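You operate a simulated robot arm through the tools that you are given. There is no shell and no other tool. Be economical: measure what you need, move in short steps, check, and stop when the job is done.

You are at the controls of a simulated two-armed robot. One attempt, no reset.

Task
Camera on, bring both register figures to zero, then switch to auto.
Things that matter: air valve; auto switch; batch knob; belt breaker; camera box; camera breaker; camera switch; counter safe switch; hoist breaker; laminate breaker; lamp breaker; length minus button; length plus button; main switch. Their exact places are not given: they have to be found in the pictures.

The check looks at the end state, three seconds after you hand in, the way a careful person would. Anything else that was tipped, shoved, dropped, spilled or broken makes it a failure.

Robot
Two 7-joint arms with fingered hands on one trunk, on a base that drives. Base frame: it is fixed to the floor where the robot stands at the start and does not move with it; the origin is under the middle of the robot, x ahead of it, y to its left, z up. Lengths are in m, angles in degrees, forces in N, time in s.
The left shoulder is at the start at [0.024, 0.092, 1.351], the right one opposite. With the tool pointing down near the work surface each hand reaches from about 0.1 to 0.42 m from the robot's upright axis, wherever it stands, measured 20 degrees to its own side. Places, roughly: air valve [1.4, 2.9, 0.6]; auto switch [0.3, -0.3, 0.9]; batch knob [0.6, 0.9, 0.9]; belt breaker [0.8, 1.3, 0.6]; camera box [1.2, 2.2, 1]; camera breaker [0.8, 1.2, 0.6]; camera switch [0.3, 0, 0.9]; counter safe switch [0.6, 0.7, 0.9]; hoist breaker [0.8, 1.2, 0.6]; laminate breaker [0.9, 1.4, 0.6]; lamp breaker [0.9, 1.4, 0.6]; length minus button [0.3, -0.1, 0.9]; length plus button [0.3, -0.1, 0.9]; main switch [0.8, 1.6, 0.8]; pressure knob [1.3, 2.8, 0.6]; print breaker [0.9, 1.5, 0.6]. Payload 2.1 kg a hand.
The TCP of each hand is the grasp point between the finger pads, 0.02 m short of the fingertips. In the tool frame z runs along the fingers and y along their closing line. The gripper opens to 0.068 m. The gripper's body begins 0.023 m behind the TCP. The gripper is a hand of 5 fingers: y runs from the thumb to the fingers, the wrist lies at [-0.01, -0.079, -0.131] in the tool frame.
Orientation is that of the tool frame in the base frame, as a unit quaternion [w, x, y, z]. With the fingers straight down and the wrist toward the robot, the tool's x, y and z point along [0, 1, 0], [1, 0, 0] and [0, 0, -1] of the base frame.

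Tools
- The arms move only by the tool arm_command. It takes "left_steps", "right_steps" or both (then of equal length, played together; a hand with none holds still); each is a list of rows, each a list of 6 numbers: the shift along the tool's x, y, z in mm, then the turn, a rotation vector about the tool's x, y, z in degrees. In form: [[x, y, z, wx, wy, wz], ...]. A call has 1 to 20 rows; each row shifts and turns the commanded pose from where the row before left it, along the tool's axes as they then stand. Rows are played at 5 a second. More than 0.05 m and 8.6 degrees between two rows, and nothing of the call is played. A pose out of reach is approached as far as the arm can. The call stops where the force on the tool passes 40 N (or 10 N more than at its start, if that is more) or the arm is blocked; 0.2 s more then pass. In this call time passes only in rows, and 0.2 s behind the last. It gives the time, the measured TCP pose, the force on the tool (base axes), the opening and the grip force at its end, in the units of the frame above (readings bear some noise), with the torque about the TCP (base axes, N m) and any sound that the robot's microphone picked up.
- Cameras (640 x 400 px; columns grow to the right, rows downward): "scene" is now at [0.0898, -0.0292, 1.4905]; the picture's right is [-0.48, -0.88, 0.00], its down [-0.65, 0.35, -0.68] and it looks along [0.59, -0.33, -0.74] (base axes); focal length 265 px, centre (320, 200). "left" rides on the left gripper at [-0.055, -0.058, -0.072] in its tool frame; the picture's right is [-0.57, -0.39, 0.73], its down [0.73, -0.64, 0.23] and it looks along [0.38, 0.66, 0.65] (tool axes); focal length 226 px, centre (320, 200). "right" rides on the right gripper at [0.054, -0.058, -0.072] in its tool frame; the picture's right is [-0.57, 0.39, -0.73], its down [-0.73, -0.64, 0.23] and it looks along [-0.38, 0.66, 0.65] (tool axes); focal length 226 px, centre (320, 200).
- get_image(camera): a new picture of that camera. No time passes.
- lift_body(by): slides the trunk up (or, below 0, down) by that many m; the arms and the scene camera ride with it, the base frame stays. It gives what a move gives, with no picture.
- roll_base(legs): drives the robot by 1 to 6 legs, each [ahead, left, turn to the left] in m, m and degrees, along the robot's own axes; the way and the turn of a leg run together, so that a leg with both is an arc; at most 1.5 m and 180 degrees a leg. The arms and the cameras ride along, it lands a little off, and it stops where it bumps. It gives what a move gives.
- move_fingers(index, middle, ring, little, thumb_bend, thumb_turn, hand): sets how far each is bent, from 0 (flat) to 1 (curled in); at 0.3 the hand is open as for a grip, at 0.7 the pads meet at the TCP. One left out holds its place. A second passes; each finger stops where it meets its share of the squeeze, and holds until it gets a number again. It is the only way to open and close the hand. It gives what a move gives, with no picture; readings hold the bend of each and the force on index, middle, ring, little, thumb and palm. thumb_turn goes from beside the hand (0) to across from the fingers (1), as for a grip.
- head_to(pan, tilt): turns the head with the scene camera to pan (to the left, within 86 degrees either way) and tilt (down, from -29 to 69), counted from straight ahead of the robot. It gives what a move gives.
- locate(camera, pixels): there is no depth. For up to 12 entries [column, row, z] of the newest picture of that camera ("zoom" is the newest enlarged one), the place [x, y] in the base frame at which the ray of that pixel passes the height z, good to about 0.002 m, but the place of the scene camera against the robot may be out by one fixed shift of up to 0.012 m in any direction. No time passes.
- enlarge(camera, box): a new picture of the part [left, top, right, bottom] of that camera's present view, enlarged. No time passes.
- close_job(): hands the job in; it is judged then, once.

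Work in short steps. Measure before you move; look again where a grasp or a placing could have gone wrong, and mend it. You have 80 turns and 78 pictures in all, those below and enlarged ones among them. Open the grippers and draw the arms clear of the work before you hand the job in, unless the task says otherwise; then end with one line.

The tools are called after ">>>" as name(argument=value, ...) on one line, values as JSON. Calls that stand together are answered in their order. arm_command: Moves the arms, as the interface text tells. Its arguments: {"type":"object","properties":{"left_steps":{"type":"array"},"right_steps":{"type":"array"}},"required":[]} The other tools are called the same way: lift_body (by) slides the trunk up or down; move_fingers (index, middle, ring, little, thumb_bend, thumb_turn, hand) moves the fingers one by one; roll_base (legs) drives the base; head_to (pan, tilt) turns the head that bears the scene camera; get_image (camera) takes a picture; locate (camera, pixels) gives the place at which the rays of pixels pass given heights; enlarge (camera, box) takes an enlarged picture of a part of a camera's view; close_job () hands the job in.

At the start:

```text
time_s: 0.0
left_position: [0.2661, 0.0362, 1.1678]
left_tool_rot: [-0.06, 0.688, 0.717, 0.095]
left_wrist_force: [-0.7, 0.2, 0.4]
left_ft_torque: [-0.02, 0.01, -0.01]
left_opening: 0.0677
left_gripper_force: 0.1
left_shape: jaw
left_bend: [0.3, 0.3, 0.3, 0.3, 0.3, 0.98]
left_finger forces: [0.0, 0.1, 0.1, 0.0, 0.1, 0.0]
right_position: [0.2617, -0.3096, 1.2147]
right_tool_rot: [0.001, 0.707, 0.707, 0.0]
right_wrist_force: [-0.3, -0.5, 0.1]
right_ft_torque: [-0.03, 0.02, -0.02]
right_opening: 0.0676
right_gripper_force: 0.2
right_shape: jaw
right_bend: [0.3, 0.3, 0.3, 0.3, 0.3, 0.98]
right_finger forces: [0.1, 0.0, 0.1, 0.1, 0.0, 0.0]
trunk travel left (down, up): [-0.59, 0.313]
robot x, y, heading: [-0.0007, -0.0062, 0.1]
head pan, tilt: [-28.8, 47.4]
```

scene: 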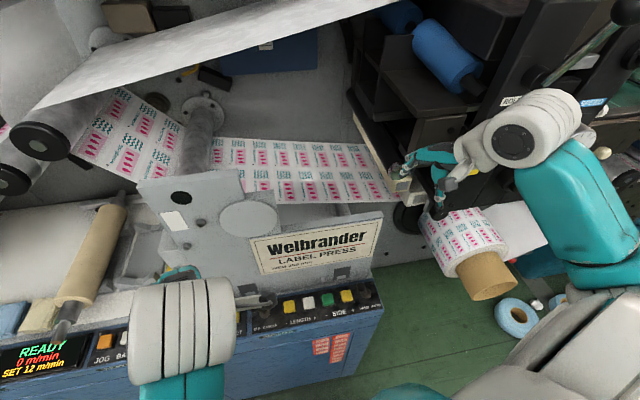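
right: 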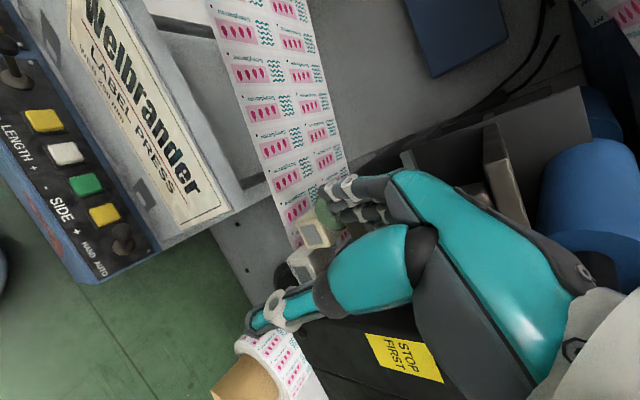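
left: 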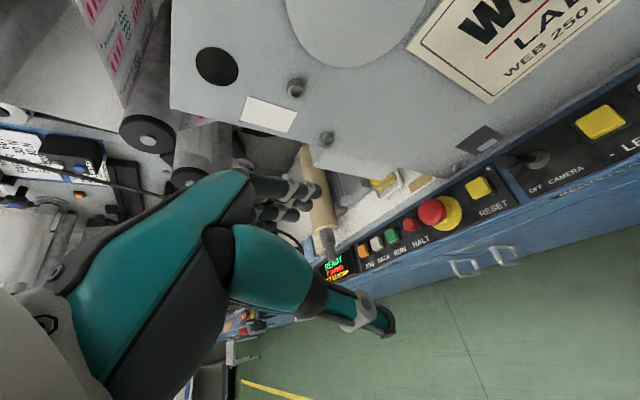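

The pictures show a press panel with camera switch, length/side buttons and a HAND/AUTO switch. I enlarge the panel and look around to the left for the camera box and breakers.

>>> enlarge(camera="left", box=[320, 60, 640, 300])

>>> enlarge(camera="scene", box=[220, 260, 400, 360])

>>> head_to(pan=55, tilt=25)

>>> get_image(camera="scene")

```text
1.67 times, centred on (480, 180) of left
```

zoom: 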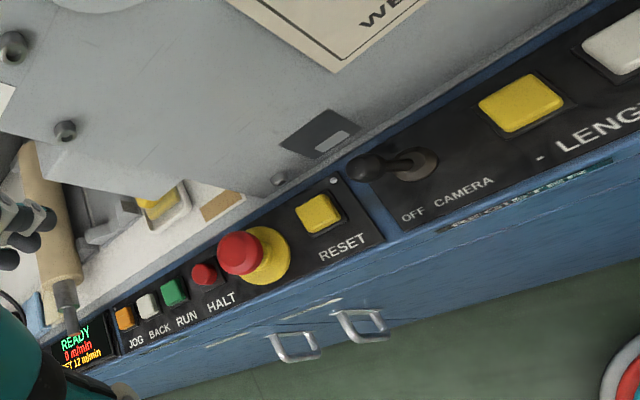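

```text
3.56 times, centred on (310, 310) of scene
```

zoom: 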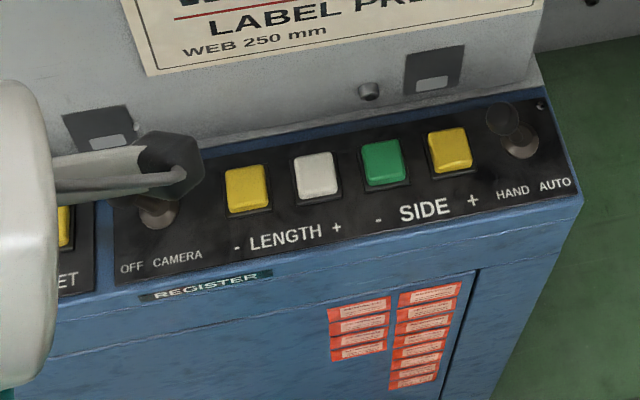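

```text
time_s: 1.6
left_position: [0.2684, 0.0369, 1.1683]
left_tool_rot: [-0.06, 0.688, 0.717, 0.096]
left_wrist_force: [0.2, 0.4, 0.1]
left_ft_torque: [-0.01, -0.01, 0.01]
left_opening: 0.0678
left_gripper_force: 0.0
left_shape: jaw
left_bend: [0.3, 0.3, 0.3, 0.3, 0.3, 0.98]
left_finger forces: [0.1, 0.0, 0.0, 0.0, 0.0, 0.0]
right_position: [0.2615, -0.3098, 1.2147]
right_tool_rot: [0.001, 0.708, 0.707, -0.001]
right_wrist_force: [0.3, 1.2, -0.1]
right_ft_torque: [0.03, 0.01, 0.02]
right_opening: 0.0678
right_gripper_force: 0.0
right_shape: jaw
right_bend: [0.3, 0.3, 0.3, 0.3, 0.3, 0.98]
right_finger forces: [0.0, 0.0, 0.1, 0.1, 0.0, 0.1]
trunk travel left (down, up): [-0.59, 0.313]
robot x, y, heading: [0.0016, 0.0002, -0.1]
head pan, tilt: [55.0, 25.0]
```

```text
72 pictures are left
```

scene: 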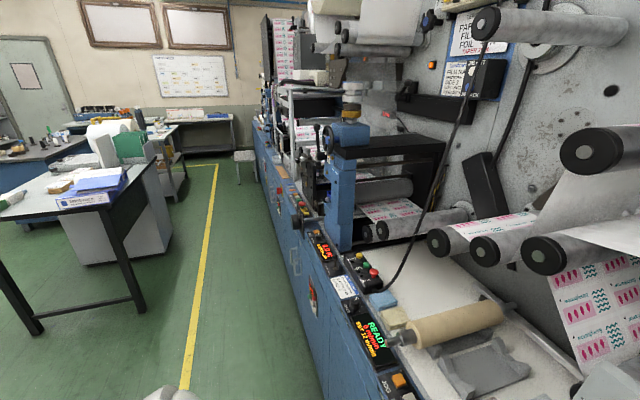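

The press runs away to the left-front. I enlarge the far portion for the displays, breakers and any notices.

>>> enlarge(camera="scene", box=[250, 100, 410, 200])

>>> enlarge(camera="scene", box=[250, 200, 410, 300])

>>> enlarge(camera="scene", box=[400, 0, 560, 100])

```text
4.00 times, centred on (330, 150) of scene
```

zoom: 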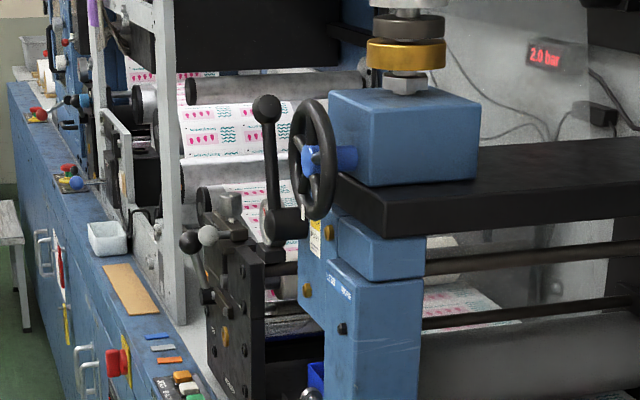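

```text
4.00 times, centred on (330, 250) of scene
```

zoom: 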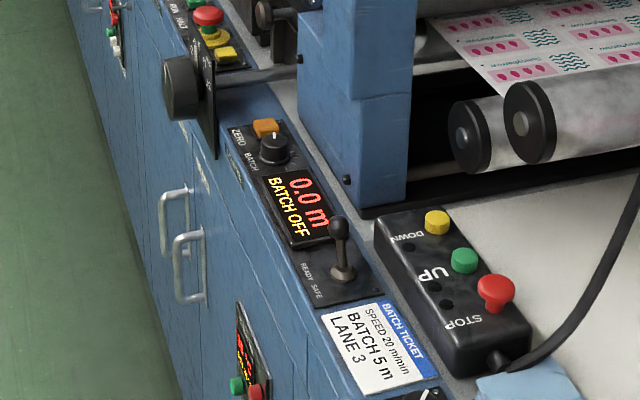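

```text
4.00 times, centred on (480, 50) of scene
```

zoom: 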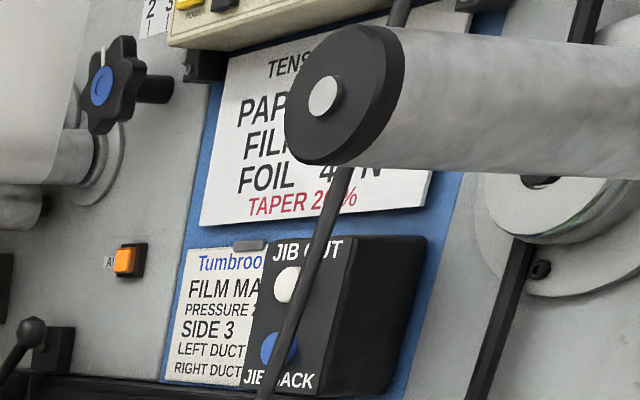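

No register figures are in sight yet; the breakers should be on the front face at about y 1.2–1.5. The machine edge recedes along +y, so driving straight left 1.1 m gains clearance; then I look at the front face.

>>> roll_base(legs=[[0, 1.1, 0]])

>>> head_to(pan=15, tilt=40)

>>> get_image(camera="scene")

```text
time_s: 7.3
left_position: [0.2695, 1.1514, 1.1671]
left_tool_rot: [-0.06, 0.689, 0.716, 0.096]
left_wrist_force: [0.0, 0.2, -0.2]
left_ft_torque: [0.02, 0.02, -0.02]
left_opening: 0.0674
left_gripper_force: 0.0
left_shape: jaw
left_bend: [0.3, 0.3, 0.3, 0.3, 0.3, 0.98]
left_finger forces: [0.1, 0.0, 0.0, 0.1, 0.0, 0.0]
right_position: [0.2617, 0.8051, 1.214]
right_tool_rot: [0.0, 0.708, 0.706, -0.001]
right_wrist_force: [0.1, 0.4, 0.1]
right_ft_torque: [-0.02, 0.01, 0.0]
right_opening: 0.0675
right_gripper_force: 0.1
right_shape: jaw
right_bend: [0.3, 0.3, 0.3, 0.3, 0.3, 0.98]
right_finger forces: [0.0, 0.0, 0.1, 0.0, 0.1, 0.0]
trunk travel left (down, up): [-0.59, 0.313]
robot x, y, heading: [0.0008, 1.1143, 0.1]
head pan, tilt: [55.0, 25.0]
```

```text
time_s: 8.3
left_position: [0.2693, 1.1511, 1.1674]
left_tool_rot: [-0.061, 0.688, 0.717, 0.097]
left_wrist_force: [0.1, 0.2, -0.3]
left_ft_torque: [-0.02, 0.01, 0.01]
left_opening: 0.0676
left_gripper_force: 0.1
left_shape: jaw
left_bend: [0.3, 0.3, 0.3, 0.3, 0.3, 0.98]
left_finger forces: [0.0, 0.0, 0.0, 0.0, 0.0, 0.0]
right_position: [0.2612, 0.8037, 1.2142]
right_tool_rot: [0.0, 0.708, 0.706, 0.0]
right_wrist_force: [-0.3, -0.6, -0.6]
right_ft_torque: [-0.01, 0.0, 0.02]
right_opening: 0.0678
right_gripper_force: 0.1
right_shape: jaw
right_bend: [0.3, 0.3, 0.3, 0.3, 0.3, 0.98]
right_finger forces: [0.0, 0.0, 0.0, 0.1, 0.0, 0.0]
trunk travel left (down, up): [-0.59, 0.313]
robot x, y, heading: [0.002, 1.1147, -0.4]
head pan, tilt: [15.0, 40.0]
```

```text
68 pictures are left
```

scene: 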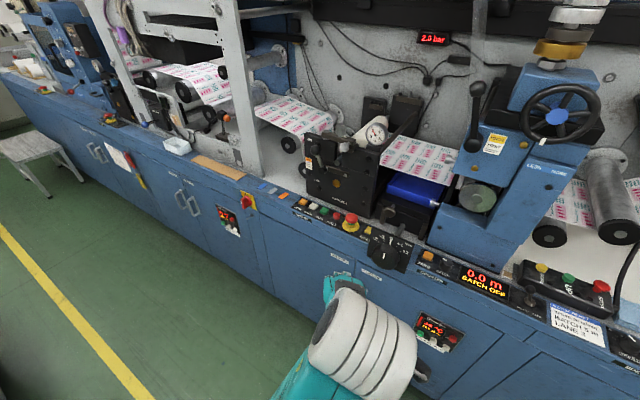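

I enlarge the front face parts to find breakers and the displays.

>>> enlarge(camera="scene", box=[270, 230, 470, 355])

>>> enlarge(camera="scene", box=[60, 110, 260, 235])

>>> enlarge(camera="scene", box=[0, 0, 240, 150])

```text
3.20 times, centred on (370, 292) of scene
```

zoom: 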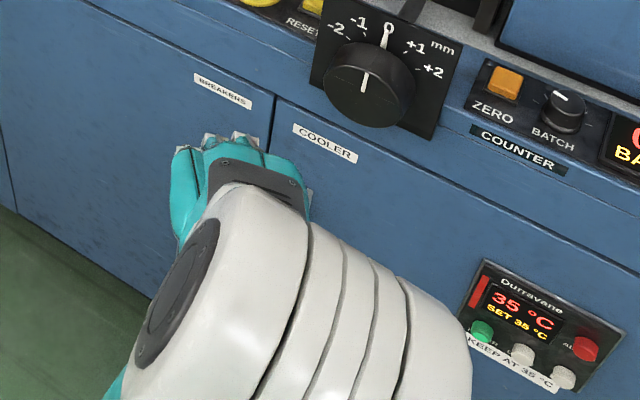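

```text
3.20 times, centred on (160, 172) of scene
```

zoom: 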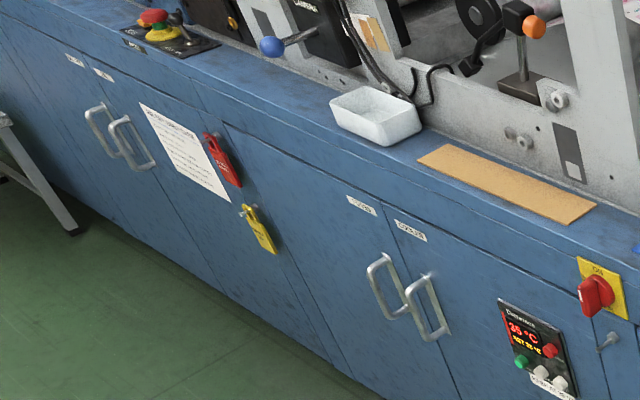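

```text
2.67 times, centred on (120, 75) of scene
```

zoom: 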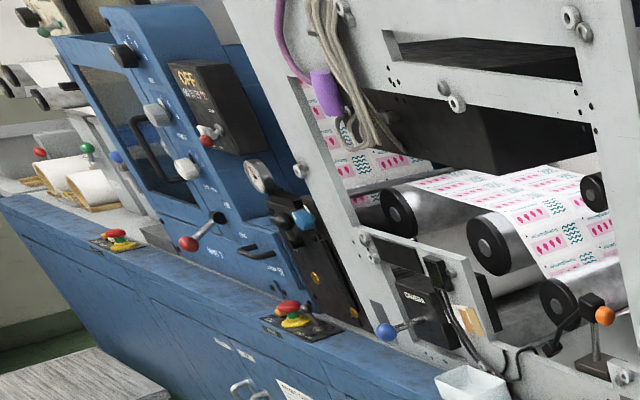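

The "CAMERA" box is on the white frame further left, and the breakers are behind a "BREAKERS" door. I drive further left to view the camera box and the notice.

>>> roll_base(legs=[[0.2, 0.9, 0]])

>>> head_to(pan=15, tilt=30)

>>> get_image(camera="scene")

```text
time_s: 13.1
left_position: [0.4785, 2.0321, 1.1685]
left_tool_rot: [-0.06, 0.692, 0.713, 0.097]
left_wrist_force: [0.5, -0.4, 0.6]
left_ft_torque: [-0.03, 0.0, -0.01]
left_opening: 0.0677
left_gripper_force: 0.1
left_shape: jaw
left_bend: [0.3, 0.3, 0.3, 0.3, 0.3, 0.98]
left_finger forces: [0.1, 0.0, 0.0, 0.0, 0.0, 0.0]
right_position: [0.4663, 1.6863, 1.2141]
right_tool_rot: [0.0, 0.712, 0.702, -0.001]
right_wrist_force: [0.2, 0.6, 0.6]
right_ft_torque: [0.01, -0.01, 0.0]
right_opening: 0.0675
right_gripper_force: 0.1
right_shape: jaw
right_bend: [0.3, 0.3, 0.3, 0.3, 0.3, 0.98]
right_finger forces: [0.0, 0.0, 0.1, 0.1, 0.1, 0.0]
trunk travel left (down, up): [-0.59, 0.313]
robot x, y, heading: [0.2101, 2.0001, -0.8]
head pan, tilt: [15.0, 40.0]
```

```text
time_s: 13.8
left_position: [0.4786, 2.0327, 1.1691]
left_tool_rot: [-0.06, 0.692, 0.712, 0.098]
left_wrist_force: [1.2, 0.3, -0.4]
left_ft_torque: [-0.01, -0.03, 0.0]
left_opening: 0.0678
left_gripper_force: 0.1
left_shape: jaw
left_bend: [0.3, 0.3, 0.3, 0.3, 0.3, 0.98]
left_finger forces: [0.0, 0.0, 0.1, 0.0, 0.0, 0.0]
right_position: [0.4673, 1.686, 1.2148]
right_tool_rot: [0.0, 0.712, 0.703, 0.0]
right_wrist_force: [0.1, -0.4, -0.4]
right_ft_torque: [-0.01, -0.02, 0.05]
right_opening: 0.0677
right_gripper_force: 0.1
right_shape: jaw
right_bend: [0.3, 0.3, 0.3, 0.3, 0.3, 0.98]
right_finger forces: [0.0, 0.0, 0.0, 0.0, 0.1, 0.0]
trunk travel left (down, up): [-0.59, 0.313]
robot x, y, heading: [0.2087, 2.0001, -0.8]
head pan, tilt: [15.0, 30.0]
```

```text
64 pictures are left
```

scene: 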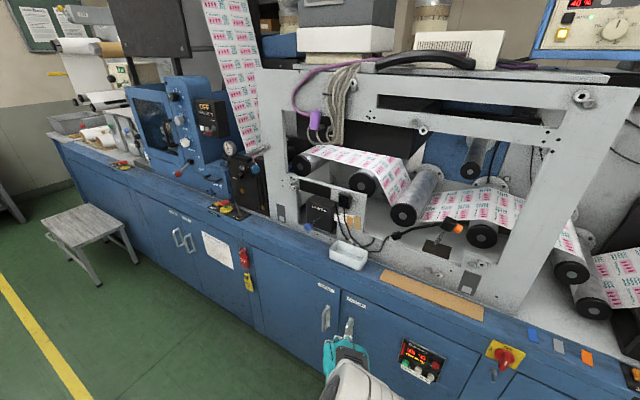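

Camera box at about (320,212), with a cable at (345,200). I enlarge it, the notice and the control box at upper right.

>>> enlarge(camera="scene", box=[280, 170, 400, 245])

>>> enlarge(camera="scene", box=[180, 220, 276, 280])

>>> enlarge(camera="scene", box=[300, 280, 500, 400])

```text
5.33 times, centred on (340, 208) of scene
```

zoom: 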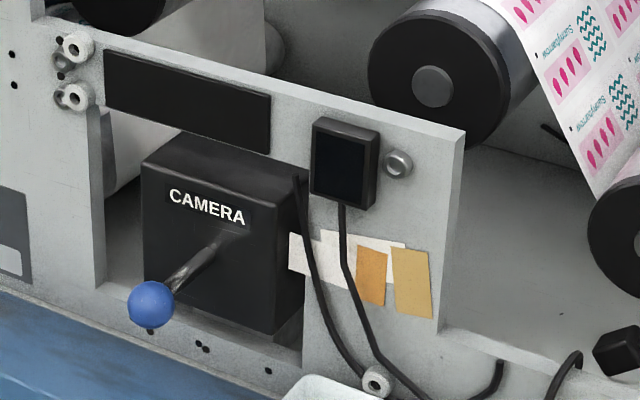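

```text
6.67 times, centred on (228, 250) of scene
```

zoom: 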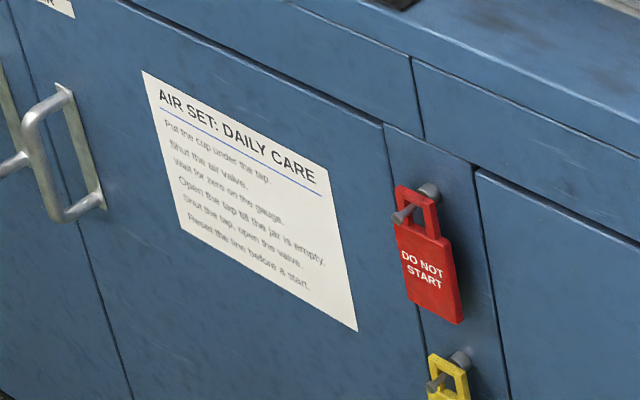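

```text
3.20 times, centred on (400, 340) of scene
```

zoom: 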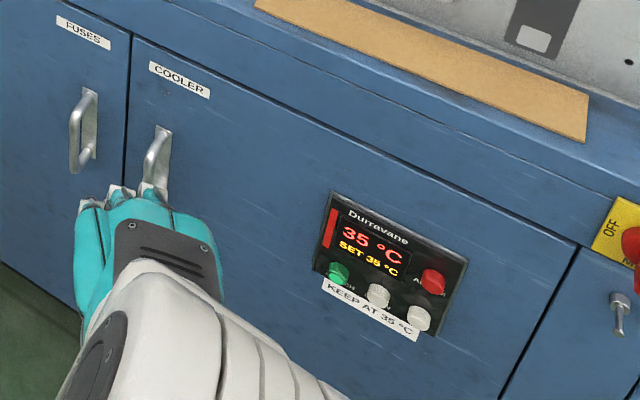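

Camera box with a dark screen (185,100) and a small dark screen (345,165) in the zoom: both off for now. I drive back to the panel, turn to face it, and view it with the arm out of the way.

>>> roll_base(legs=[[-0.2, -0.9, 0], [0, -1.09, 0], [0, 0, -19]])

>>> head_to(pan=0, tilt=60)

>>> get_image(camera="scene")

```text
time_s: 24.7
left_position: [0.2211, -0.0079, 1.1698]
left_tool_rot: [-0.042, 0.808, 0.578, 0.107]
left_wrist_force: [0.2, -0.5, -0.3]
left_ft_torque: [0.0, -0.03, 0.02]
left_opening: 0.0678
left_gripper_force: 0.1
left_shape: jaw
left_bend: [0.3, 0.3, 0.3, 0.3, 0.3, 0.98]
left_finger forces: [0.0, 0.1, 0.0, 0.0, 0.0, 0.0]
right_position: [0.0904, -0.3281, 1.2146]
right_tool_rot: [0.001, 0.826, 0.564, 0.0]
right_wrist_force: [-1.2, 0.6, 0.3]
right_ft_torque: [-0.01, 0.0, 0.0]
right_opening: 0.0677
right_gripper_force: 0.0
right_shape: jaw
right_bend: [0.3, 0.3, 0.3, 0.3, 0.3, 0.98]
right_finger forces: [0.0, 0.0, 0.0, 0.0, 0.1, 0.0]
trunk travel left (down, up): [-0.59, 0.313]
robot x, y, heading: [-0.0412, 0.0538, -21.0]
head pan, tilt: [15.0, 30.0]
```

```text
time_s: 25.7
left_position: [0.2225, -0.0083, 1.168]
left_tool_rot: [-0.042, 0.808, 0.578, 0.107]
left_wrist_force: [0.2, -0.7, 0.1]
left_ft_torque: [-0.02, -0.01, 0.02]
left_opening: 0.0677
left_gripper_force: 0.0
left_shape: jaw
left_bend: [0.3, 0.3, 0.3, 0.3, 0.3, 0.98]
left_finger forces: [0.1, 0.0, 0.1, 0.0, 0.0, 0.1]
right_position: [0.0904, -0.3276, 1.2144]
right_tool_rot: [0.001, 0.826, 0.564, -0.001]
right_wrist_force: [0.5, 0.0, -0.8]
right_ft_torque: [0.01, 0.01, 0.0]
right_opening: 0.0676
right_gripper_force: 0.1
right_shape: jaw
right_bend: [0.3, 0.3, 0.3, 0.3, 0.3, 0.98]
right_finger forces: [0.0, 0.1, 0.0, 0.0, 0.0, 0.0]
trunk travel left (down, up): [-0.59, 0.313]
robot x, y, heading: [-0.0394, 0.0554, -21.4]
head pan, tilt: [0.0, 60.0]
```

```text
60 pictures are left
```

scene: 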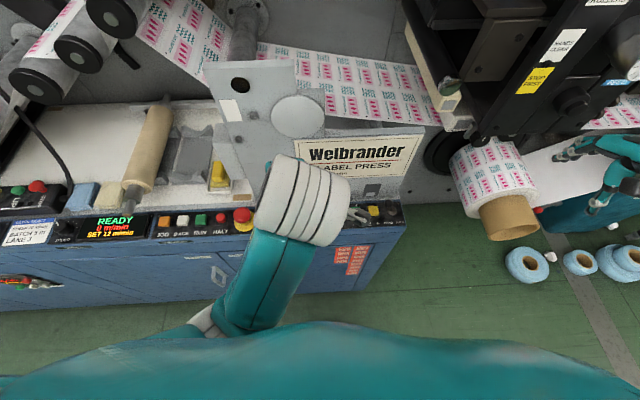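

The left arm hides the register panel. I shift the left hand to the robot's left, then picture again with scene zoom.

>>> arm_command(left_steps=[[40, 0, -20, 0, 0, 0], [40, 0, -20, 0, 0, 0], [40, 0, 0, 0, 0, 0], [40, 0, 0, 0, 0, 0]])

>>> enlarge(camera="scene", box=[200, 160, 440, 310])

>>> get_image(camera="right")

```text
time_s: 26.2
left_position: [0.2568, 0.077, 1.203]
left_tool_rot: [-0.102, 0.783, 0.584, 0.191]
left_wrist_force: [0.3, -0.2, -1.1]
left_ft_torque: [0.03, 0.0, -0.01]
left_opening: 0.0678
left_gripper_force: 0.1
left_shape: jaw
left_bend: [0.3, 0.3, 0.3, 0.3, 0.3, 0.98]
left_finger forces: [0.0, 0.0, 0.1, 0.0, 0.1, 0.0]
left hand out of reach, approached as far as the arm can: row 2
right_position: [0.0901, -0.3291, 1.2147]
right_tool_rot: [0.001, 0.826, 0.564, -0.001]
right_wrist_force: [-0.4, -1.2, -0.4]
right_ft_torque: [0.0, 0.03, -0.01]
right_opening: 0.0674
right_gripper_force: 0.0
right_shape: jaw
right_bend: [0.3, 0.3, 0.3, 0.3, 0.3, 0.98]
right_finger forces: [0.1, 0.0, 0.1, 0.0, 0.0, 0.1]
trunk travel left (down, up): [-0.59, 0.313]
robot x, y, heading: [-0.043, 0.0537, -21.1]
head pan, tilt: [0.0, 60.0]
stopped in row 2 (left hand): the arm was blocked; the commanded pose is now the measured one
```

```text
2.67 times, centred on (320, 235) of scene
```

zoom: 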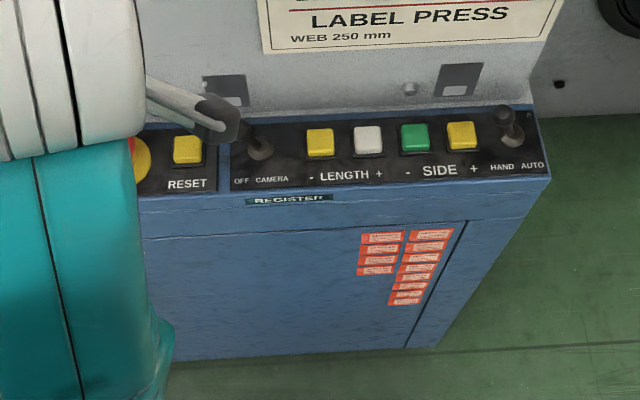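

```text
58 pictures are left
```

right: 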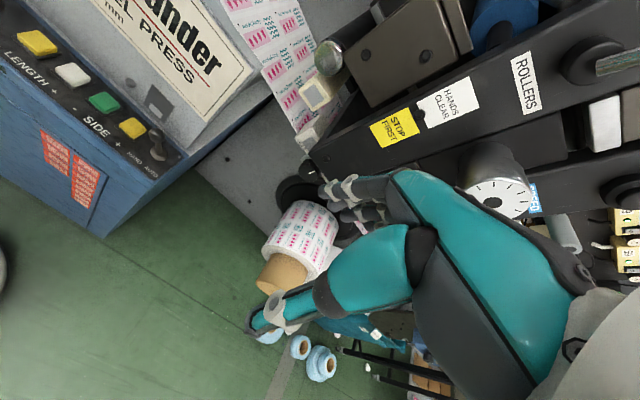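

The camera toggle leans left (OFF), base about zoom (262,150); buttons at (320,142),(368,140); auto toggle base (513,132). I locate these at panel height in both views to settle the height.

>>> locate(camera="zoom", pixels=[[262, 152, 0.9], [320, 142, 0.9], [368, 140, 0.9], [414, 137, 0.9], [462, 135, 0.9], [514, 133, 0.9], [462, 135, 0.93], [320, 142, 0.93], [548, 179, 0.9], [548, 179, 0.87]])

>>> locate(camera="right", pixels=[[38, 42, 0.9], [72, 74, 0.9], [104, 102, 0.9], [133, 127, 0.9], [157, 154, 0.9], [38, 42, 0.93], [72, 74, 0.93], [133, 127, 0.93], [103, 237, 0.9], [103, 237, 0.87]])

```text
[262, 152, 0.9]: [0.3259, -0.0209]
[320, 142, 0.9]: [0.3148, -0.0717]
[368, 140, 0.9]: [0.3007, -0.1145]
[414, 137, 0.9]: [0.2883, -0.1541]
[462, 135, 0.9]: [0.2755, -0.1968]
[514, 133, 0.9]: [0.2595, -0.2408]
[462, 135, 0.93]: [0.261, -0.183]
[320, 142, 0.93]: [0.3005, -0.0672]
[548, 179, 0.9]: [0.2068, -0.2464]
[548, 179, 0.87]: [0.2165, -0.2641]
```

```text
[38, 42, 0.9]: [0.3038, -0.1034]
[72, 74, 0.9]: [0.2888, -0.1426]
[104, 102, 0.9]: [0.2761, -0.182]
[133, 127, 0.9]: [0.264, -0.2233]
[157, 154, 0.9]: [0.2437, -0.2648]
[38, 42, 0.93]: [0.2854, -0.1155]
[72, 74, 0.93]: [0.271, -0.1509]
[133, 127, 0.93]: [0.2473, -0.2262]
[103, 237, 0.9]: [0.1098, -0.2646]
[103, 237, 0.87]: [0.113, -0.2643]
```

The two views agree for a panel height near 0.85 with a small scene shift. I shape the right hand into an index–thumb pinch with the other fingers curled, as a poking tool, and look.

>>> move_fingers(hand="right", index=0.65, middle=1, ring=1, little=1, thumb_bend=0.65, thumb_turn=1)

>>> get_image(camera="right")

```text
time_s: 27.2
left_position: [0.2571, 0.0793, 1.202]
left_tool_rot: [-0.103, 0.783, 0.582, 0.191]
left_wrist_force: [-0.3, 0.1, -0.1]
left_ft_torque: [0.01, -0.03, 0.03]
left_opening: 0.0678
left_gripper_force: 0.1
left_shape: jaw
left_bend: [0.3, 0.3, 0.3, 0.3, 0.3, 0.98]
left_finger forces: [0.0, 0.1, 0.0, 0.0, 0.0, 0.0]
right_position: [0.0895, -0.3287, 1.2148]
right_tool_rot: [0.001, 0.826, 0.564, -0.002]
right_wrist_force: [-0.3, -0.7, 0.1]
right_ft_torque: [0.0, -0.01, 0.01]
right_opening: 0.0043
right_gripper_force: 0.2
right_shape: fingers
right_bend: [0.65, 1.0, 1.0, 1.0, 0.65, 1.0]
right_finger forces: [0.0, 0.0, 0.0, 0.1, 0.0, 0.1]
trunk travel left (down, up): [-0.59, 0.313]
robot x, y, heading: [-0.0421, 0.0573, -21.1]
head pan, tilt: [0.0, 60.0]
```

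```text
57 pictures are left
```

right: 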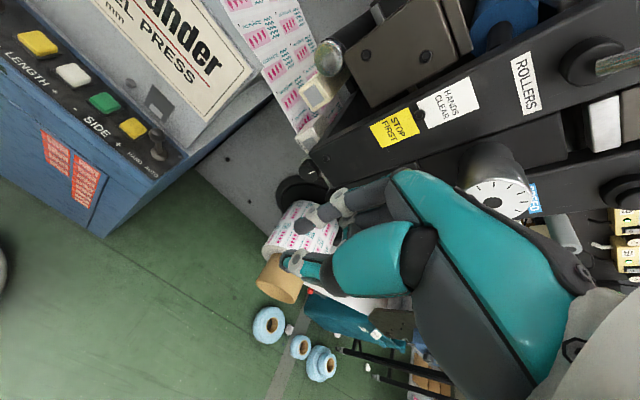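

Index and thumb tips meet near the tool axis (tip pixel (300,240) → tool x≈0, y≈0), so the pinch works as a poker. I give the left hand the same shape and shift the base 0.1 m right and 0.05 m ahead so all switches fall within reach.

>>> move_fingers(hand="left", index=0.65, middle=1, ring=1, little=1, thumb_bend=0.65, thumb_turn=1)

>>> roll_base(legs=[[0.05, -0.1, 2]])

>>> get_image(camera="scene")

>>> get_image(camera="left")

```text
time_s: 28.2
left_position: [0.2564, 0.0783, 1.2036]
left_tool_rot: [-0.102, 0.784, 0.582, 0.191]
left_wrist_force: [0.3, -0.3, 0.1]
left_ft_torque: [-0.01, 0.01, -0.01]
left_opening: 0.0041
left_gripper_force: 0.1
left_shape: fingers
left_bend: [0.65, 1.0, 1.0, 1.0, 0.65, 1.0]
left_finger forces: [0.0, 0.0, 0.0, 0.0, 0.0, 0.0]
right_position: [0.0906, -0.3289, 1.2144]
right_tool_rot: [0.001, 0.826, 0.564, -0.001]
right_wrist_force: [-0.4, 0.0, -0.5]
right_ft_torque: [0.01, -0.01, 0.02]
right_opening: 0.0043
right_gripper_force: 0.0
right_shape: fingers
right_bend: [0.65, 1.0, 1.0, 1.0, 0.65, 1.0]
right_finger forces: [0.0, 0.0, 0.0, 0.1, 0.0, 0.0]
trunk travel left (down, up): [-0.59, 0.313]
robot x, y, heading: [-0.0427, 0.0541, -21.4]
head pan, tilt: [0.0, 60.0]
```

```text
time_s: 29.4
left_position: [0.2701, -0.0217, 1.2048]
left_tool_rot: [-0.105, 0.773, 0.597, 0.187]
left_wrist_force: [-0.2, 0.2, -0.1]
left_ft_torque: [-0.02, 0.0, 0.0]
left_opening: 0.004
left_gripper_force: 0.0
left_shape: fingers
left_bend: [0.65, 1.0, 1.0, 1.0, 0.65, 1.0]
left_finger forces: [0.0, 0.0, 0.1, 0.1, 0.1, 0.0]
right_position: [0.1185, -0.4343, 1.2142]
right_tool_rot: [-0.001, 0.815, 0.579, -0.001]
right_wrist_force: [0.0, -0.2, -0.5]
right_ft_torque: [0.01, 0.0, 0.0]
right_opening: 0.0041
right_gripper_force: 0.0
right_shape: fingers
right_bend: [0.65, 1.0, 1.0, 1.0, 0.65, 1.0]
right_finger forces: [0.1, 0.1, 0.1, 0.0, 0.0, 0.0]
trunk travel left (down, up): [-0.59, 0.313]
robot x, y, heading: [-0.028, -0.0602, -19.2]
head pan, tilt: [0.0, 60.0]
```

```text
56 pictures are left
```

scene: 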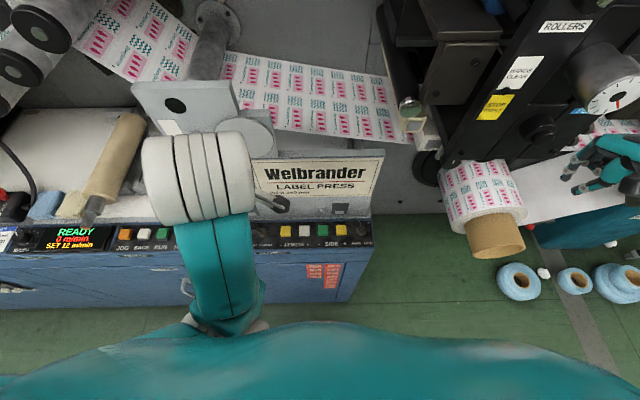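

```text
55 pictures are left
```

left: 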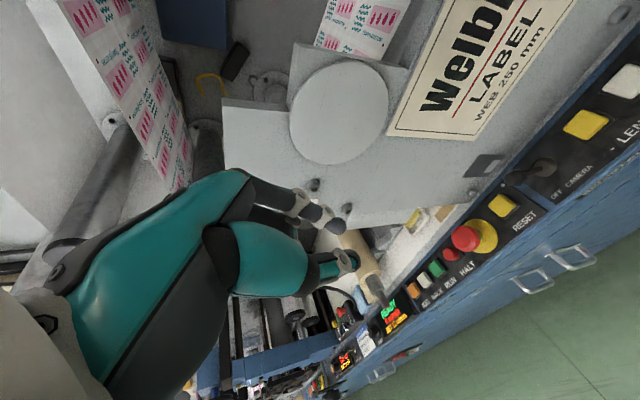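

The left camera sees the camera switch base at (540,170), knob about (520,177), and buttons (586,123),(622,82). I locate these at several heights.

>>> locate(camera="left", pixels=[[586, 123, 0.85], [622, 82, 0.85], [543, 168, 0.85], [586, 123, 0.87], [622, 82, 0.87], [543, 168, 0.87], [502, 206, 0.85], [586, 123, 0.83]])

>>> enlarge(camera="left", box=[480, 40, 640, 240])

```text
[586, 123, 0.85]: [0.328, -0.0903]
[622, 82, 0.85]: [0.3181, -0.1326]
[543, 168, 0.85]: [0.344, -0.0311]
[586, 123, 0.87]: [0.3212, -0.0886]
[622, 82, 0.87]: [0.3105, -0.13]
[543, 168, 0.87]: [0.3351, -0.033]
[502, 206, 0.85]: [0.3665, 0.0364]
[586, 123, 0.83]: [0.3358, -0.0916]
```

```text
2.00 times, centred on (560, 140) of left
```

zoom: 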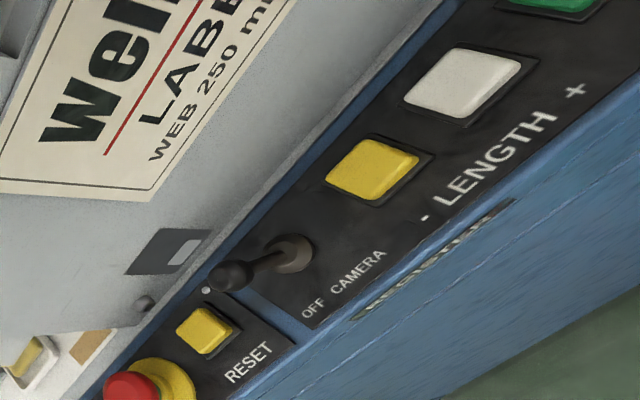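

Left and right cameras agree at button-top height ≈0.867: length − at (0.322,−0.089), length + at (0.310,−0.132); toggle base (0.339,−0.032). I lower the left hand, untilt it, then pitch it 30° forward so the knuckles stay clear of the plate.

>>> locate(camera="zoom", pixels=[[230, 276, 0.88], [230, 276, 0.9], [230, 276, 0.92], [290, 255, 0.86]])

>>> arm_command(left_steps=[[0, 0, 35, 0, 0, 0], [0, 0, 35, 0, 0, 0], [0, 0, 35, 0, 0, 0], [0, 0, 0, 0.9, -6.1, 0], [0, 0, 0, 0.9, -6.1, 0], [0, 0, 0, 0.9, -6.1, 0], [0, 0, 0, 0.9, -6.1, 0], [0, 0, 0, -7.5, 0, 0], [0, 0, 0, -7.5, 0, 0], [0, 0, 0, -7.5, 0, 0], [0, 0, 0, -7.5, 0, 0]])

>>> get_image(camera="left")

```text
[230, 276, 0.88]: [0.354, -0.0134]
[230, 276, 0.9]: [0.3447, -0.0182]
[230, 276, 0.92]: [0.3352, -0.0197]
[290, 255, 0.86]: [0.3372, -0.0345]
```

```text
time_s: 31.9
left_position: [0.2864, 0.0208, 1.1098]
left_tool_rot: [0.204, 0.765, 0.59, 0.161]
left_wrist_force: [0.3, -0.6, -0.5]
left_ft_torque: [0.0, 0.01, 0.02]
left_opening: 0.004
left_gripper_force: 0.1
left_shape: fingers
left_bend: [0.65, 1.0, 1.0, 1.0, 0.65, 1.0]
left_finger forces: [0.0, 0.1, 0.0, 0.0, 0.0, 0.0]
right_position: [0.1177, -0.4327, 1.215]
right_tool_rot: [0.001, 0.815, 0.579, -0.001]
right_wrist_force: [0.4, -0.8, 0.2]
right_ft_torque: [0.02, 0.02, 0.0]
right_opening: 0.004
right_gripper_force: 0.0
right_shape: fingers
right_bend: [0.65, 1.0, 1.0, 1.0, 0.65, 1.0]
right_finger forces: [0.0, 0.0, 0.1, 0.0, 0.0, 0.0]
trunk travel left (down, up): [-0.59, 0.313]
robot x, y, heading: [-0.029, -0.0554, -19.3]
head pan, tilt: [0.0, 60.0]
```

```text
53 pictures are left
```

left: 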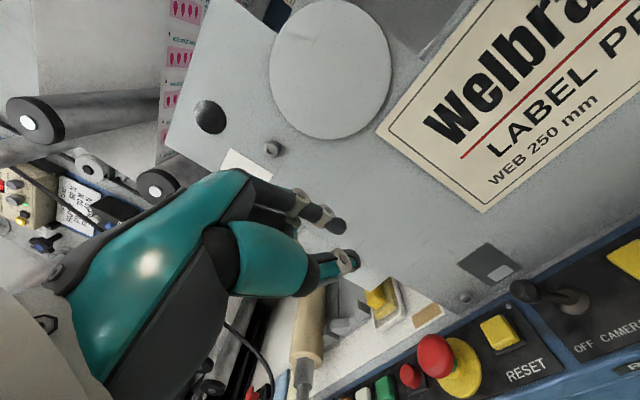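

Now knob at (523,290), base (573,300) in the left view; I locate at several heights for a second ray.

>>> locate(camera="left", pixels=[[523, 290, 0.88], [523, 290, 0.9], [523, 290, 0.92], [572, 302, 0.86], [500, 333, 0.867], [430, 355, 0.9]])

```text
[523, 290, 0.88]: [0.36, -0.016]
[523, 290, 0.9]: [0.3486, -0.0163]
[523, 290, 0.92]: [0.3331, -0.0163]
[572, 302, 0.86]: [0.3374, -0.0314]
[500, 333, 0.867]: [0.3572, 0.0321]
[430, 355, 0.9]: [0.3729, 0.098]
```

Knob ≈(0.339,−0.018,0.912), base (0.337,−0.033). I bring the left tip to about 4 cm left of the knob, stopping a bit high to check.

>>> arm_command(left_steps=[[2.8, -9.6, 38, 0, 0, 0], [2.8, -9.6, 38, 0, 0, 0], [2.8, -9.6, 38, 0, 0, 0], [2.8, -9.6, 38, 0, 0, 0]])

>>> get_image(camera="left")

```text
time_s: 32.9
left_position: [0.3316, 0.0207, 0.9563]
left_tool_rot: [0.204, 0.765, 0.59, 0.161]
left_wrist_force: [-0.6, 0.3, 0.0]
left_ft_torque: [-0.02, -0.01, -0.01]
left_opening: 0.004
left_gripper_force: 0.1
left_shape: fingers
left_bend: [0.65, 1.0, 1.0, 1.0, 0.65, 1.0]
left_finger forces: [0.0, 0.0, 0.0, 0.0, 0.0, 0.0]
right_position: [0.1187, -0.4339, 1.2141]
right_tool_rot: [0.001, 0.815, 0.579, -0.002]
right_wrist_force: [0.7, -0.6, 0.0]
right_ft_torque: [-0.06, -0.01, -0.01]
right_opening: 0.0041
right_gripper_force: 0.0
right_shape: fingers
right_bend: [0.65, 1.0, 1.0, 1.0, 0.65, 1.0]
right_finger forces: [0.0, 0.0, 0.0, 0.0, 0.0, 0.1]
trunk travel left (down, up): [-0.59, 0.313]
robot x, y, heading: [-0.0254, -0.0535, -18.9]
head pan, tilt: [0.0, 60.0]
```

```text
52 pictures are left
```

left: 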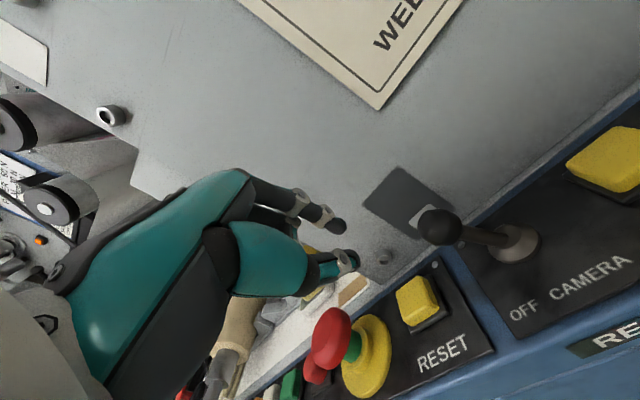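

The knob is at (437,227) just right of the tip; the e-stop at (328,338) is to the left, so I shift right first, drop 27 mm, and then push right in 8 mm steps.

>>> arm_command(left_steps=[[-8, 0, 0, 0, 0, 0], [0, -3, 14, 0, 0, 0], [0, -3, 14, 0, 0, 0], [-8, 0, 0, 0, 0, 0], [-8, 0, 0, 0, 0, 0], [-8, 0, 0, 0, 0, 0], [-8, 0, 0, 0, 0, 0], [-8, 0, 0, 0, 0, 0]])

>>> get_image(camera="left")

```text
time_s: 34.6
left_position: [0.3278, -0.0261, 0.9301]
left_tool_rot: [0.205, 0.764, 0.59, 0.161]
left_wrist_force: [-0.1, -1.0, -0.3]
left_ft_torque: [0.02, -0.01, 0.0]
left_opening: 0.0039
left_gripper_force: 0.1
left_shape: fingers
left_bend: [0.65, 1.0, 1.0, 1.0, 0.65, 1.0]
left_finger forces: [0.0, 0.0, 0.1, 0.0, 0.1, 0.0]
right_position: [0.1182, -0.4344, 1.2165]
right_tool_rot: [0.0, 0.815, 0.58, -0.001]
right_wrist_force: [0.0, 0.2, -0.6]
right_ft_torque: [0.0, -0.02, -0.01]
right_opening: 0.0037
right_gripper_force: 0.0
right_shape: fingers
right_bend: [0.65, 1.0, 1.0, 1.0, 0.65, 1.0]
right_finger forces: [0.0, 0.0, 0.0, 0.0, 0.1, 0.0]
trunk travel left (down, up): [-0.59, 0.313]
robot x, y, heading: [-0.0287, -0.0566, -19.3]
head pan, tilt: [0.0, 60.0]
```

```text
51 pictures are left
```

left: 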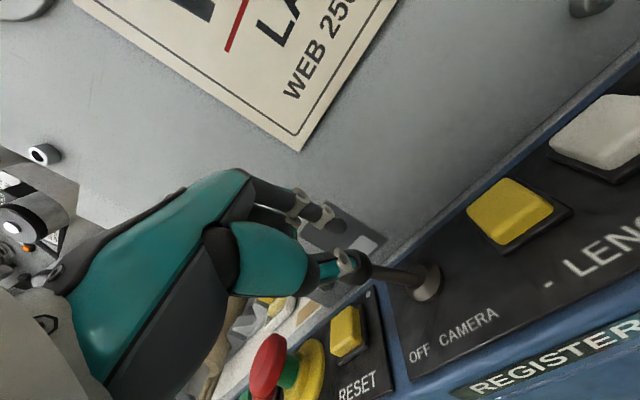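

The tip passed above the knob: lever still leans left, with the knob hidden behind the thumb, so it sits lower, ≈(0.354,−0.016,0.889). I go back left 35 mm and descend 28 mm beside it, then look.

>>> arm_command(left_steps=[[18, 0, 0, 0, 0, 0], [18, 0, 0, 0, 0, 0], [3, 0, 14, 0, 0, 0], [3, 0, 14, 0, 0, 0]])

>>> get_image(camera="left")

```text
time_s: 35.6
left_position: [0.3514, 0.0112, 0.9055]
left_tool_rot: [0.204, 0.764, 0.59, 0.16]
left_wrist_force: [0.1, -0.2, 0.1]
left_ft_torque: [0.01, 0.0, 0.0]
left_opening: 0.0036
left_gripper_force: 0.1
left_shape: fingers
left_bend: [0.65, 1.0, 1.0, 1.0, 0.65, 1.0]
left_finger forces: [0.1, 0.0, 0.0, 0.0, 0.0, 0.0]
right_position: [0.1188, -0.4342, 1.2137]
right_tool_rot: [0.0, 0.815, 0.579, -0.001]
right_wrist_force: [0.0, 0.0, 0.5]
right_ft_torque: [-0.01, 0.01, 0.0]
right_opening: 0.0042
right_gripper_force: 0.0
right_shape: fingers
right_bend: [0.65, 1.0, 1.0, 1.0, 0.65, 1.0]
right_finger forces: [0.0, 0.0, 0.0, 0.0, 0.0, 0.1]
trunk travel left (down, up): [-0.59, 0.313]
robot x, y, heading: [-0.0246, -0.0557, -19.3]
head pan, tilt: [0.0, 60.0]
```

```text
50 pictures are left
```

left: 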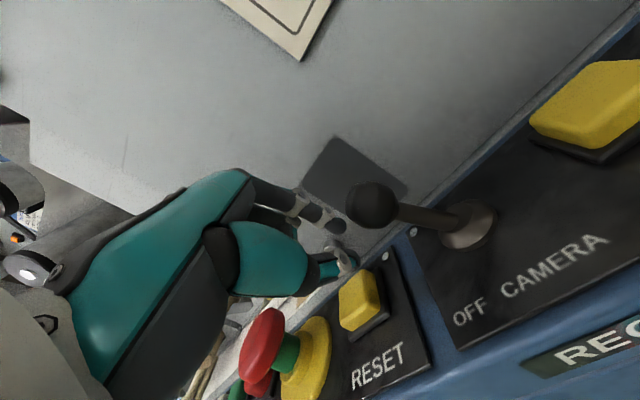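

Now the knob (372,205) stands just right of the index tip (338,228). I push right.

>>> arm_command(left_steps=[[-8, 0, 0, 0, 0, 0], [-8, 0, 0, 0, 0, 0], [-8, 0, 0, 0, 0, 0], [-8, 0, 0, 0, 0, 0], [-8, 0, 0, 0, 0, 0]])

>>> get_image(camera="left")

```text
time_s: 36.9
left_position: [0.3405, -0.0287, 0.9042]
left_tool_rot: [0.203, 0.765, 0.59, 0.16]
left_wrist_force: [-0.7, -0.2, 0.2]
left_ft_torque: [0.0, 0.0, 0.04]
left_opening: 0.0039
left_gripper_force: 0.0
left_shape: fingers
left_bend: [0.65, 1.0, 1.0, 1.0, 0.65, 1.0]
left_finger forces: [0.0, 0.0, 0.0, 0.0, 0.0, 0.0]
right_position: [0.1168, -0.4332, 1.2137]
right_tool_rot: [0.001, 0.815, 0.579, -0.001]
right_wrist_force: [0.7, -0.5, 0.2]
right_ft_torque: [-0.01, 0.03, -0.05]
right_opening: 0.0041
right_gripper_force: 0.1
right_shape: fingers
right_bend: [0.65, 1.0, 1.0, 1.0, 0.65, 1.0]
right_finger forces: [0.1, 0.0, 0.0, 0.0, 0.1, 0.1]
trunk travel left (down, up): [-0.59, 0.313]
robot x, y, heading: [-0.0307, -0.0587, -19.3]
head pan, tilt: [0.0, 60.0]
```

```text
49 pictures are left
```

left: 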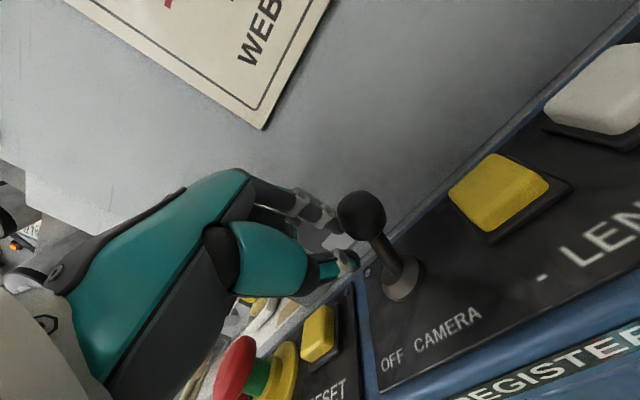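

The lever has come up to about upright (knob (362,212) over base (400,275)). I push 24 mm further.

>>> arm_command(left_steps=[[-8, 0, 0, 0, 0, 0], [-8, 0, 0, 0, 0, 0], [-6, 0, 0, 0, 0, 0]])

>>> get_image(camera="left")

```text
time_s: 37.6
left_position: [0.3351, -0.0487, 0.9049]
left_tool_rot: [0.203, 0.764, 0.591, 0.16]
left_wrist_force: [3.8, 8.5, 0.5]
left_ft_torque: [0.13, -0.03, -0.02]
left_opening: 0.0109
left_gripper_force: 3.8
left_shape: fingers
left_bend: [0.64, 1.0, 1.0, 1.0, 0.6, 1.0]
left_finger forces: [0.5, 0.1, 0.1, 0.0, 6.9, 0.0]
right_position: [0.1189, -0.433, 1.2142]
right_tool_rot: [0.001, 0.815, 0.579, -0.001]
right_wrist_force: [-0.2, -0.2, -0.1]
right_ft_torque: [0.04, 0.01, -0.03]
right_opening: 0.0039
right_gripper_force: 0.0
right_shape: fingers
right_bend: [0.65, 1.0, 1.0, 1.0, 0.65, 1.0]
right_finger forces: [0.1, 0.1, 0.1, 0.0, 0.0, 0.0]
trunk travel left (down, up): [-0.59, 0.313]
robot x, y, heading: [-0.0282, -0.0593, -19.3]
head pan, tilt: [0.0, 60.0]
```

```text
48 pictures are left
```

left: 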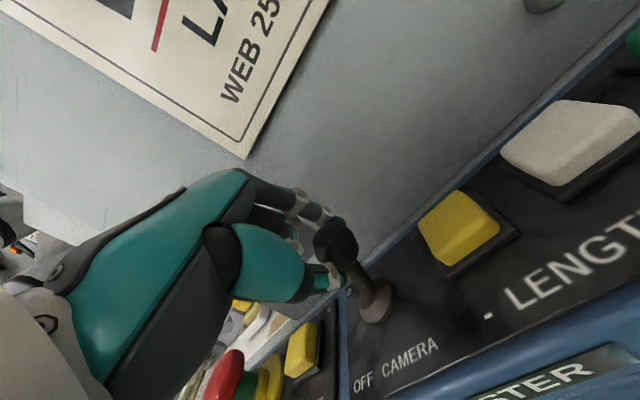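

Base→knob in the image went from (−98,−15) to (−38,−63) and stays there, i.e. symmetric right lean against its stop: switched to CAMERA. I back off, retreat upward, and check.

>>> arm_command(left_steps=[[10, 0, 0, 0, 0, 0], [8, 0, 0, 0, 0, 0], [0, 0, -40, 0, 0, 0], [0, 0, -45, 0, 0, 0], [0, 0, -45, 0, 0, 0]])

>>> get_image(camera="left")

>>> head_to(pan=70, tilt=20)

>>> get_image(camera="scene")

```text
time_s: 38.9
left_position: [0.2781, -0.0172, 1.0179]
left_tool_rot: [0.203, 0.765, 0.59, 0.159]
left_wrist_force: [0.3, 0.1, -0.2]
left_ft_torque: [0.0, 0.02, 0.01]
left_opening: 0.0038
left_gripper_force: 0.0
left_shape: fingers
left_bend: [0.65, 1.0, 1.0, 1.0, 0.65, 1.0]
left_finger forces: [0.0, 0.0, 0.0, 0.0, 0.1, 0.0]
right_position: [0.1172, -0.4338, 1.2139]
right_tool_rot: [0.001, 0.815, 0.579, -0.001]
right_wrist_force: [-0.1, -0.6, -0.1]
right_ft_torque: [0.03, 0.04, 0.02]
right_opening: 0.004
right_gripper_force: 0.1
right_shape: fingers
right_bend: [0.65, 1.0, 1.0, 1.0, 0.65, 1.0]
right_finger forces: [0.0, 0.1, 0.0, 0.1, 0.0, 0.1]
trunk travel left (down, up): [-0.59, 0.313]
robot x, y, heading: [-0.0299, -0.0553, -19.2]
head pan, tilt: [0.0, 60.0]
```

```text
47 pictures are left
```

left: 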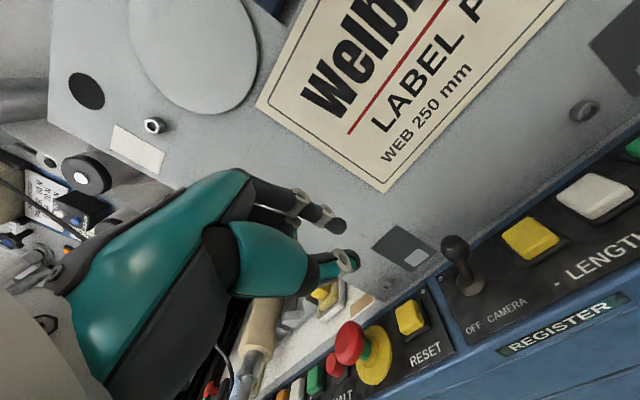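

```text
time_s: 40.3
left_position: [0.2796, -0.0168, 1.0175]
left_tool_rot: [0.204, 0.765, 0.59, 0.161]
left_wrist_force: [0.4, 0.7, -0.4]
left_ft_torque: [0.0, 0.01, 0.0]
left_opening: 0.0042
left_gripper_force: 0.2
left_shape: fingers
left_bend: [0.65, 1.0, 1.0, 1.0, 0.65, 1.0]
left_finger forces: [0.0, 0.0, 0.1, 0.1, 0.0, 0.0]
right_position: [0.1172, -0.4328, 1.2146]
right_tool_rot: [0.0, 0.815, 0.579, -0.001]
right_wrist_force: [-0.2, -0.5, -0.3]
right_ft_torque: [0.02, 0.01, 0.0]
right_opening: 0.0041
right_gripper_force: 0.0
right_shape: fingers
right_bend: [0.65, 1.0, 1.0, 1.0, 0.65, 1.0]
right_finger forces: [0.0, 0.1, 0.0, 0.0, 0.1, 0.1]
trunk travel left (down, up): [-0.59, 0.313]
robot x, y, heading: [-0.0271, -0.0538, -19.1]
head pan, tilt: [70.0, 20.0]
```

```text
46 pictures are left
```

scene: 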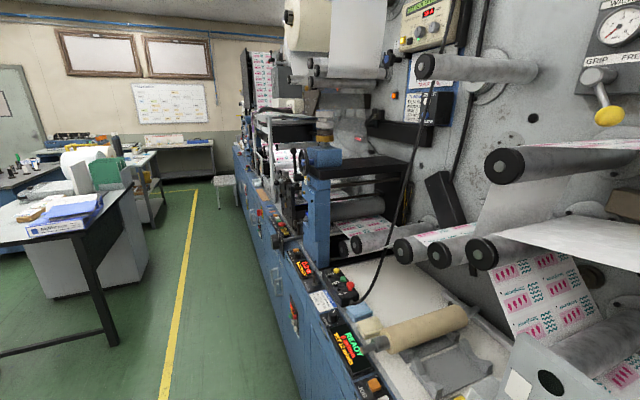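

The camera lever now leans right (ON). I back off a little and drive along the press to read the camera box.

>>> roll_base(legs=[[-0.2, 0.1, 0], [-0.1, 0.9, 0], [0, 1.0, 0]])

>>> head_to(pan=10, tilt=25)

>>> get_image(camera="scene")

```text
time_s: 50.9
left_position: [0.6093, 1.9483, 1.018]
left_tool_rot: [0.203, 0.76, 0.595, 0.162]
left_wrist_force: [0.9, -0.6, -0.2]
left_ft_torque: [0.0, 0.0, 0.02]
left_opening: 0.004
left_gripper_force: 0.1
left_shape: fingers
left_bend: [0.65, 1.0, 1.0, 1.0, 0.65, 1.0]
left_finger forces: [0.1, 0.0, 0.0, 0.0, 0.0, 0.0]
right_position: [0.4544, 1.5294, 1.2152]
right_tool_rot: [0.001, 0.811, 0.585, -0.001]
right_wrist_force: [0.5, -0.7, 0.8]
right_ft_torque: [0.04, -0.01, -0.02]
right_opening: 0.0041
right_gripper_force: 0.1
right_shape: fingers
right_bend: [0.65, 1.0, 1.0, 1.0, 0.65, 1.0]
right_finger forces: [0.1, 0.0, 0.0, 0.0, 0.1, 0.1]
trunk travel left (down, up): [-0.59, 0.313]
robot x, y, heading: [0.3023, 1.9042, -18.2]
head pan, tilt: [70.0, 20.0]
```

```text
time_s: 52.2
left_position: [0.6104, 1.9484, 1.0177]
left_tool_rot: [0.204, 0.761, 0.595, 0.162]
left_wrist_force: [-0.3, -0.3, 0.6]
left_ft_torque: [-0.01, -0.01, -0.01]
left_opening: 0.0041
left_gripper_force: 0.1
left_shape: fingers
left_bend: [0.65, 1.0, 1.0, 1.0, 0.65, 1.0]
left_finger forces: [0.0, 0.0, 0.0, 0.1, 0.1, 0.1]
right_position: [0.4541, 1.529, 1.2145]
right_tool_rot: [-0.001, 0.811, 0.585, 0.0]
right_wrist_force: [0.1, 0.6, -0.1]
right_ft_torque: [0.01, 0.0, 0.03]
right_opening: 0.0037
right_gripper_force: 0.1
right_shape: fingers
right_bend: [0.65, 1.0, 1.0, 1.0, 0.65, 1.0]
right_finger forces: [0.0, 0.0, 0.0, 0.1, 0.1, 0.1]
trunk travel left (down, up): [-0.59, 0.313]
robot x, y, heading: [0.3035, 1.9061, -18.3]
head pan, tilt: [10.0, 25.0]
```

```text
45 pictures are left
```

scene: 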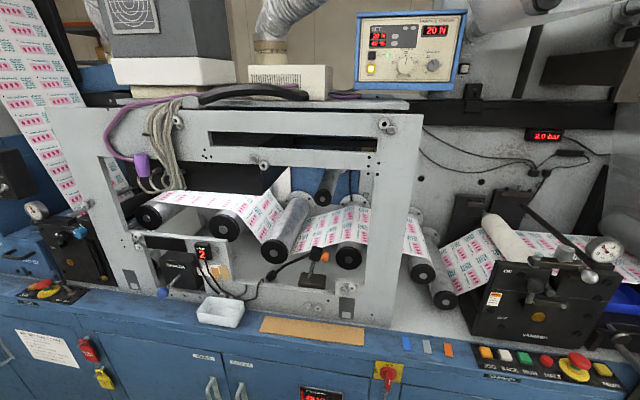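

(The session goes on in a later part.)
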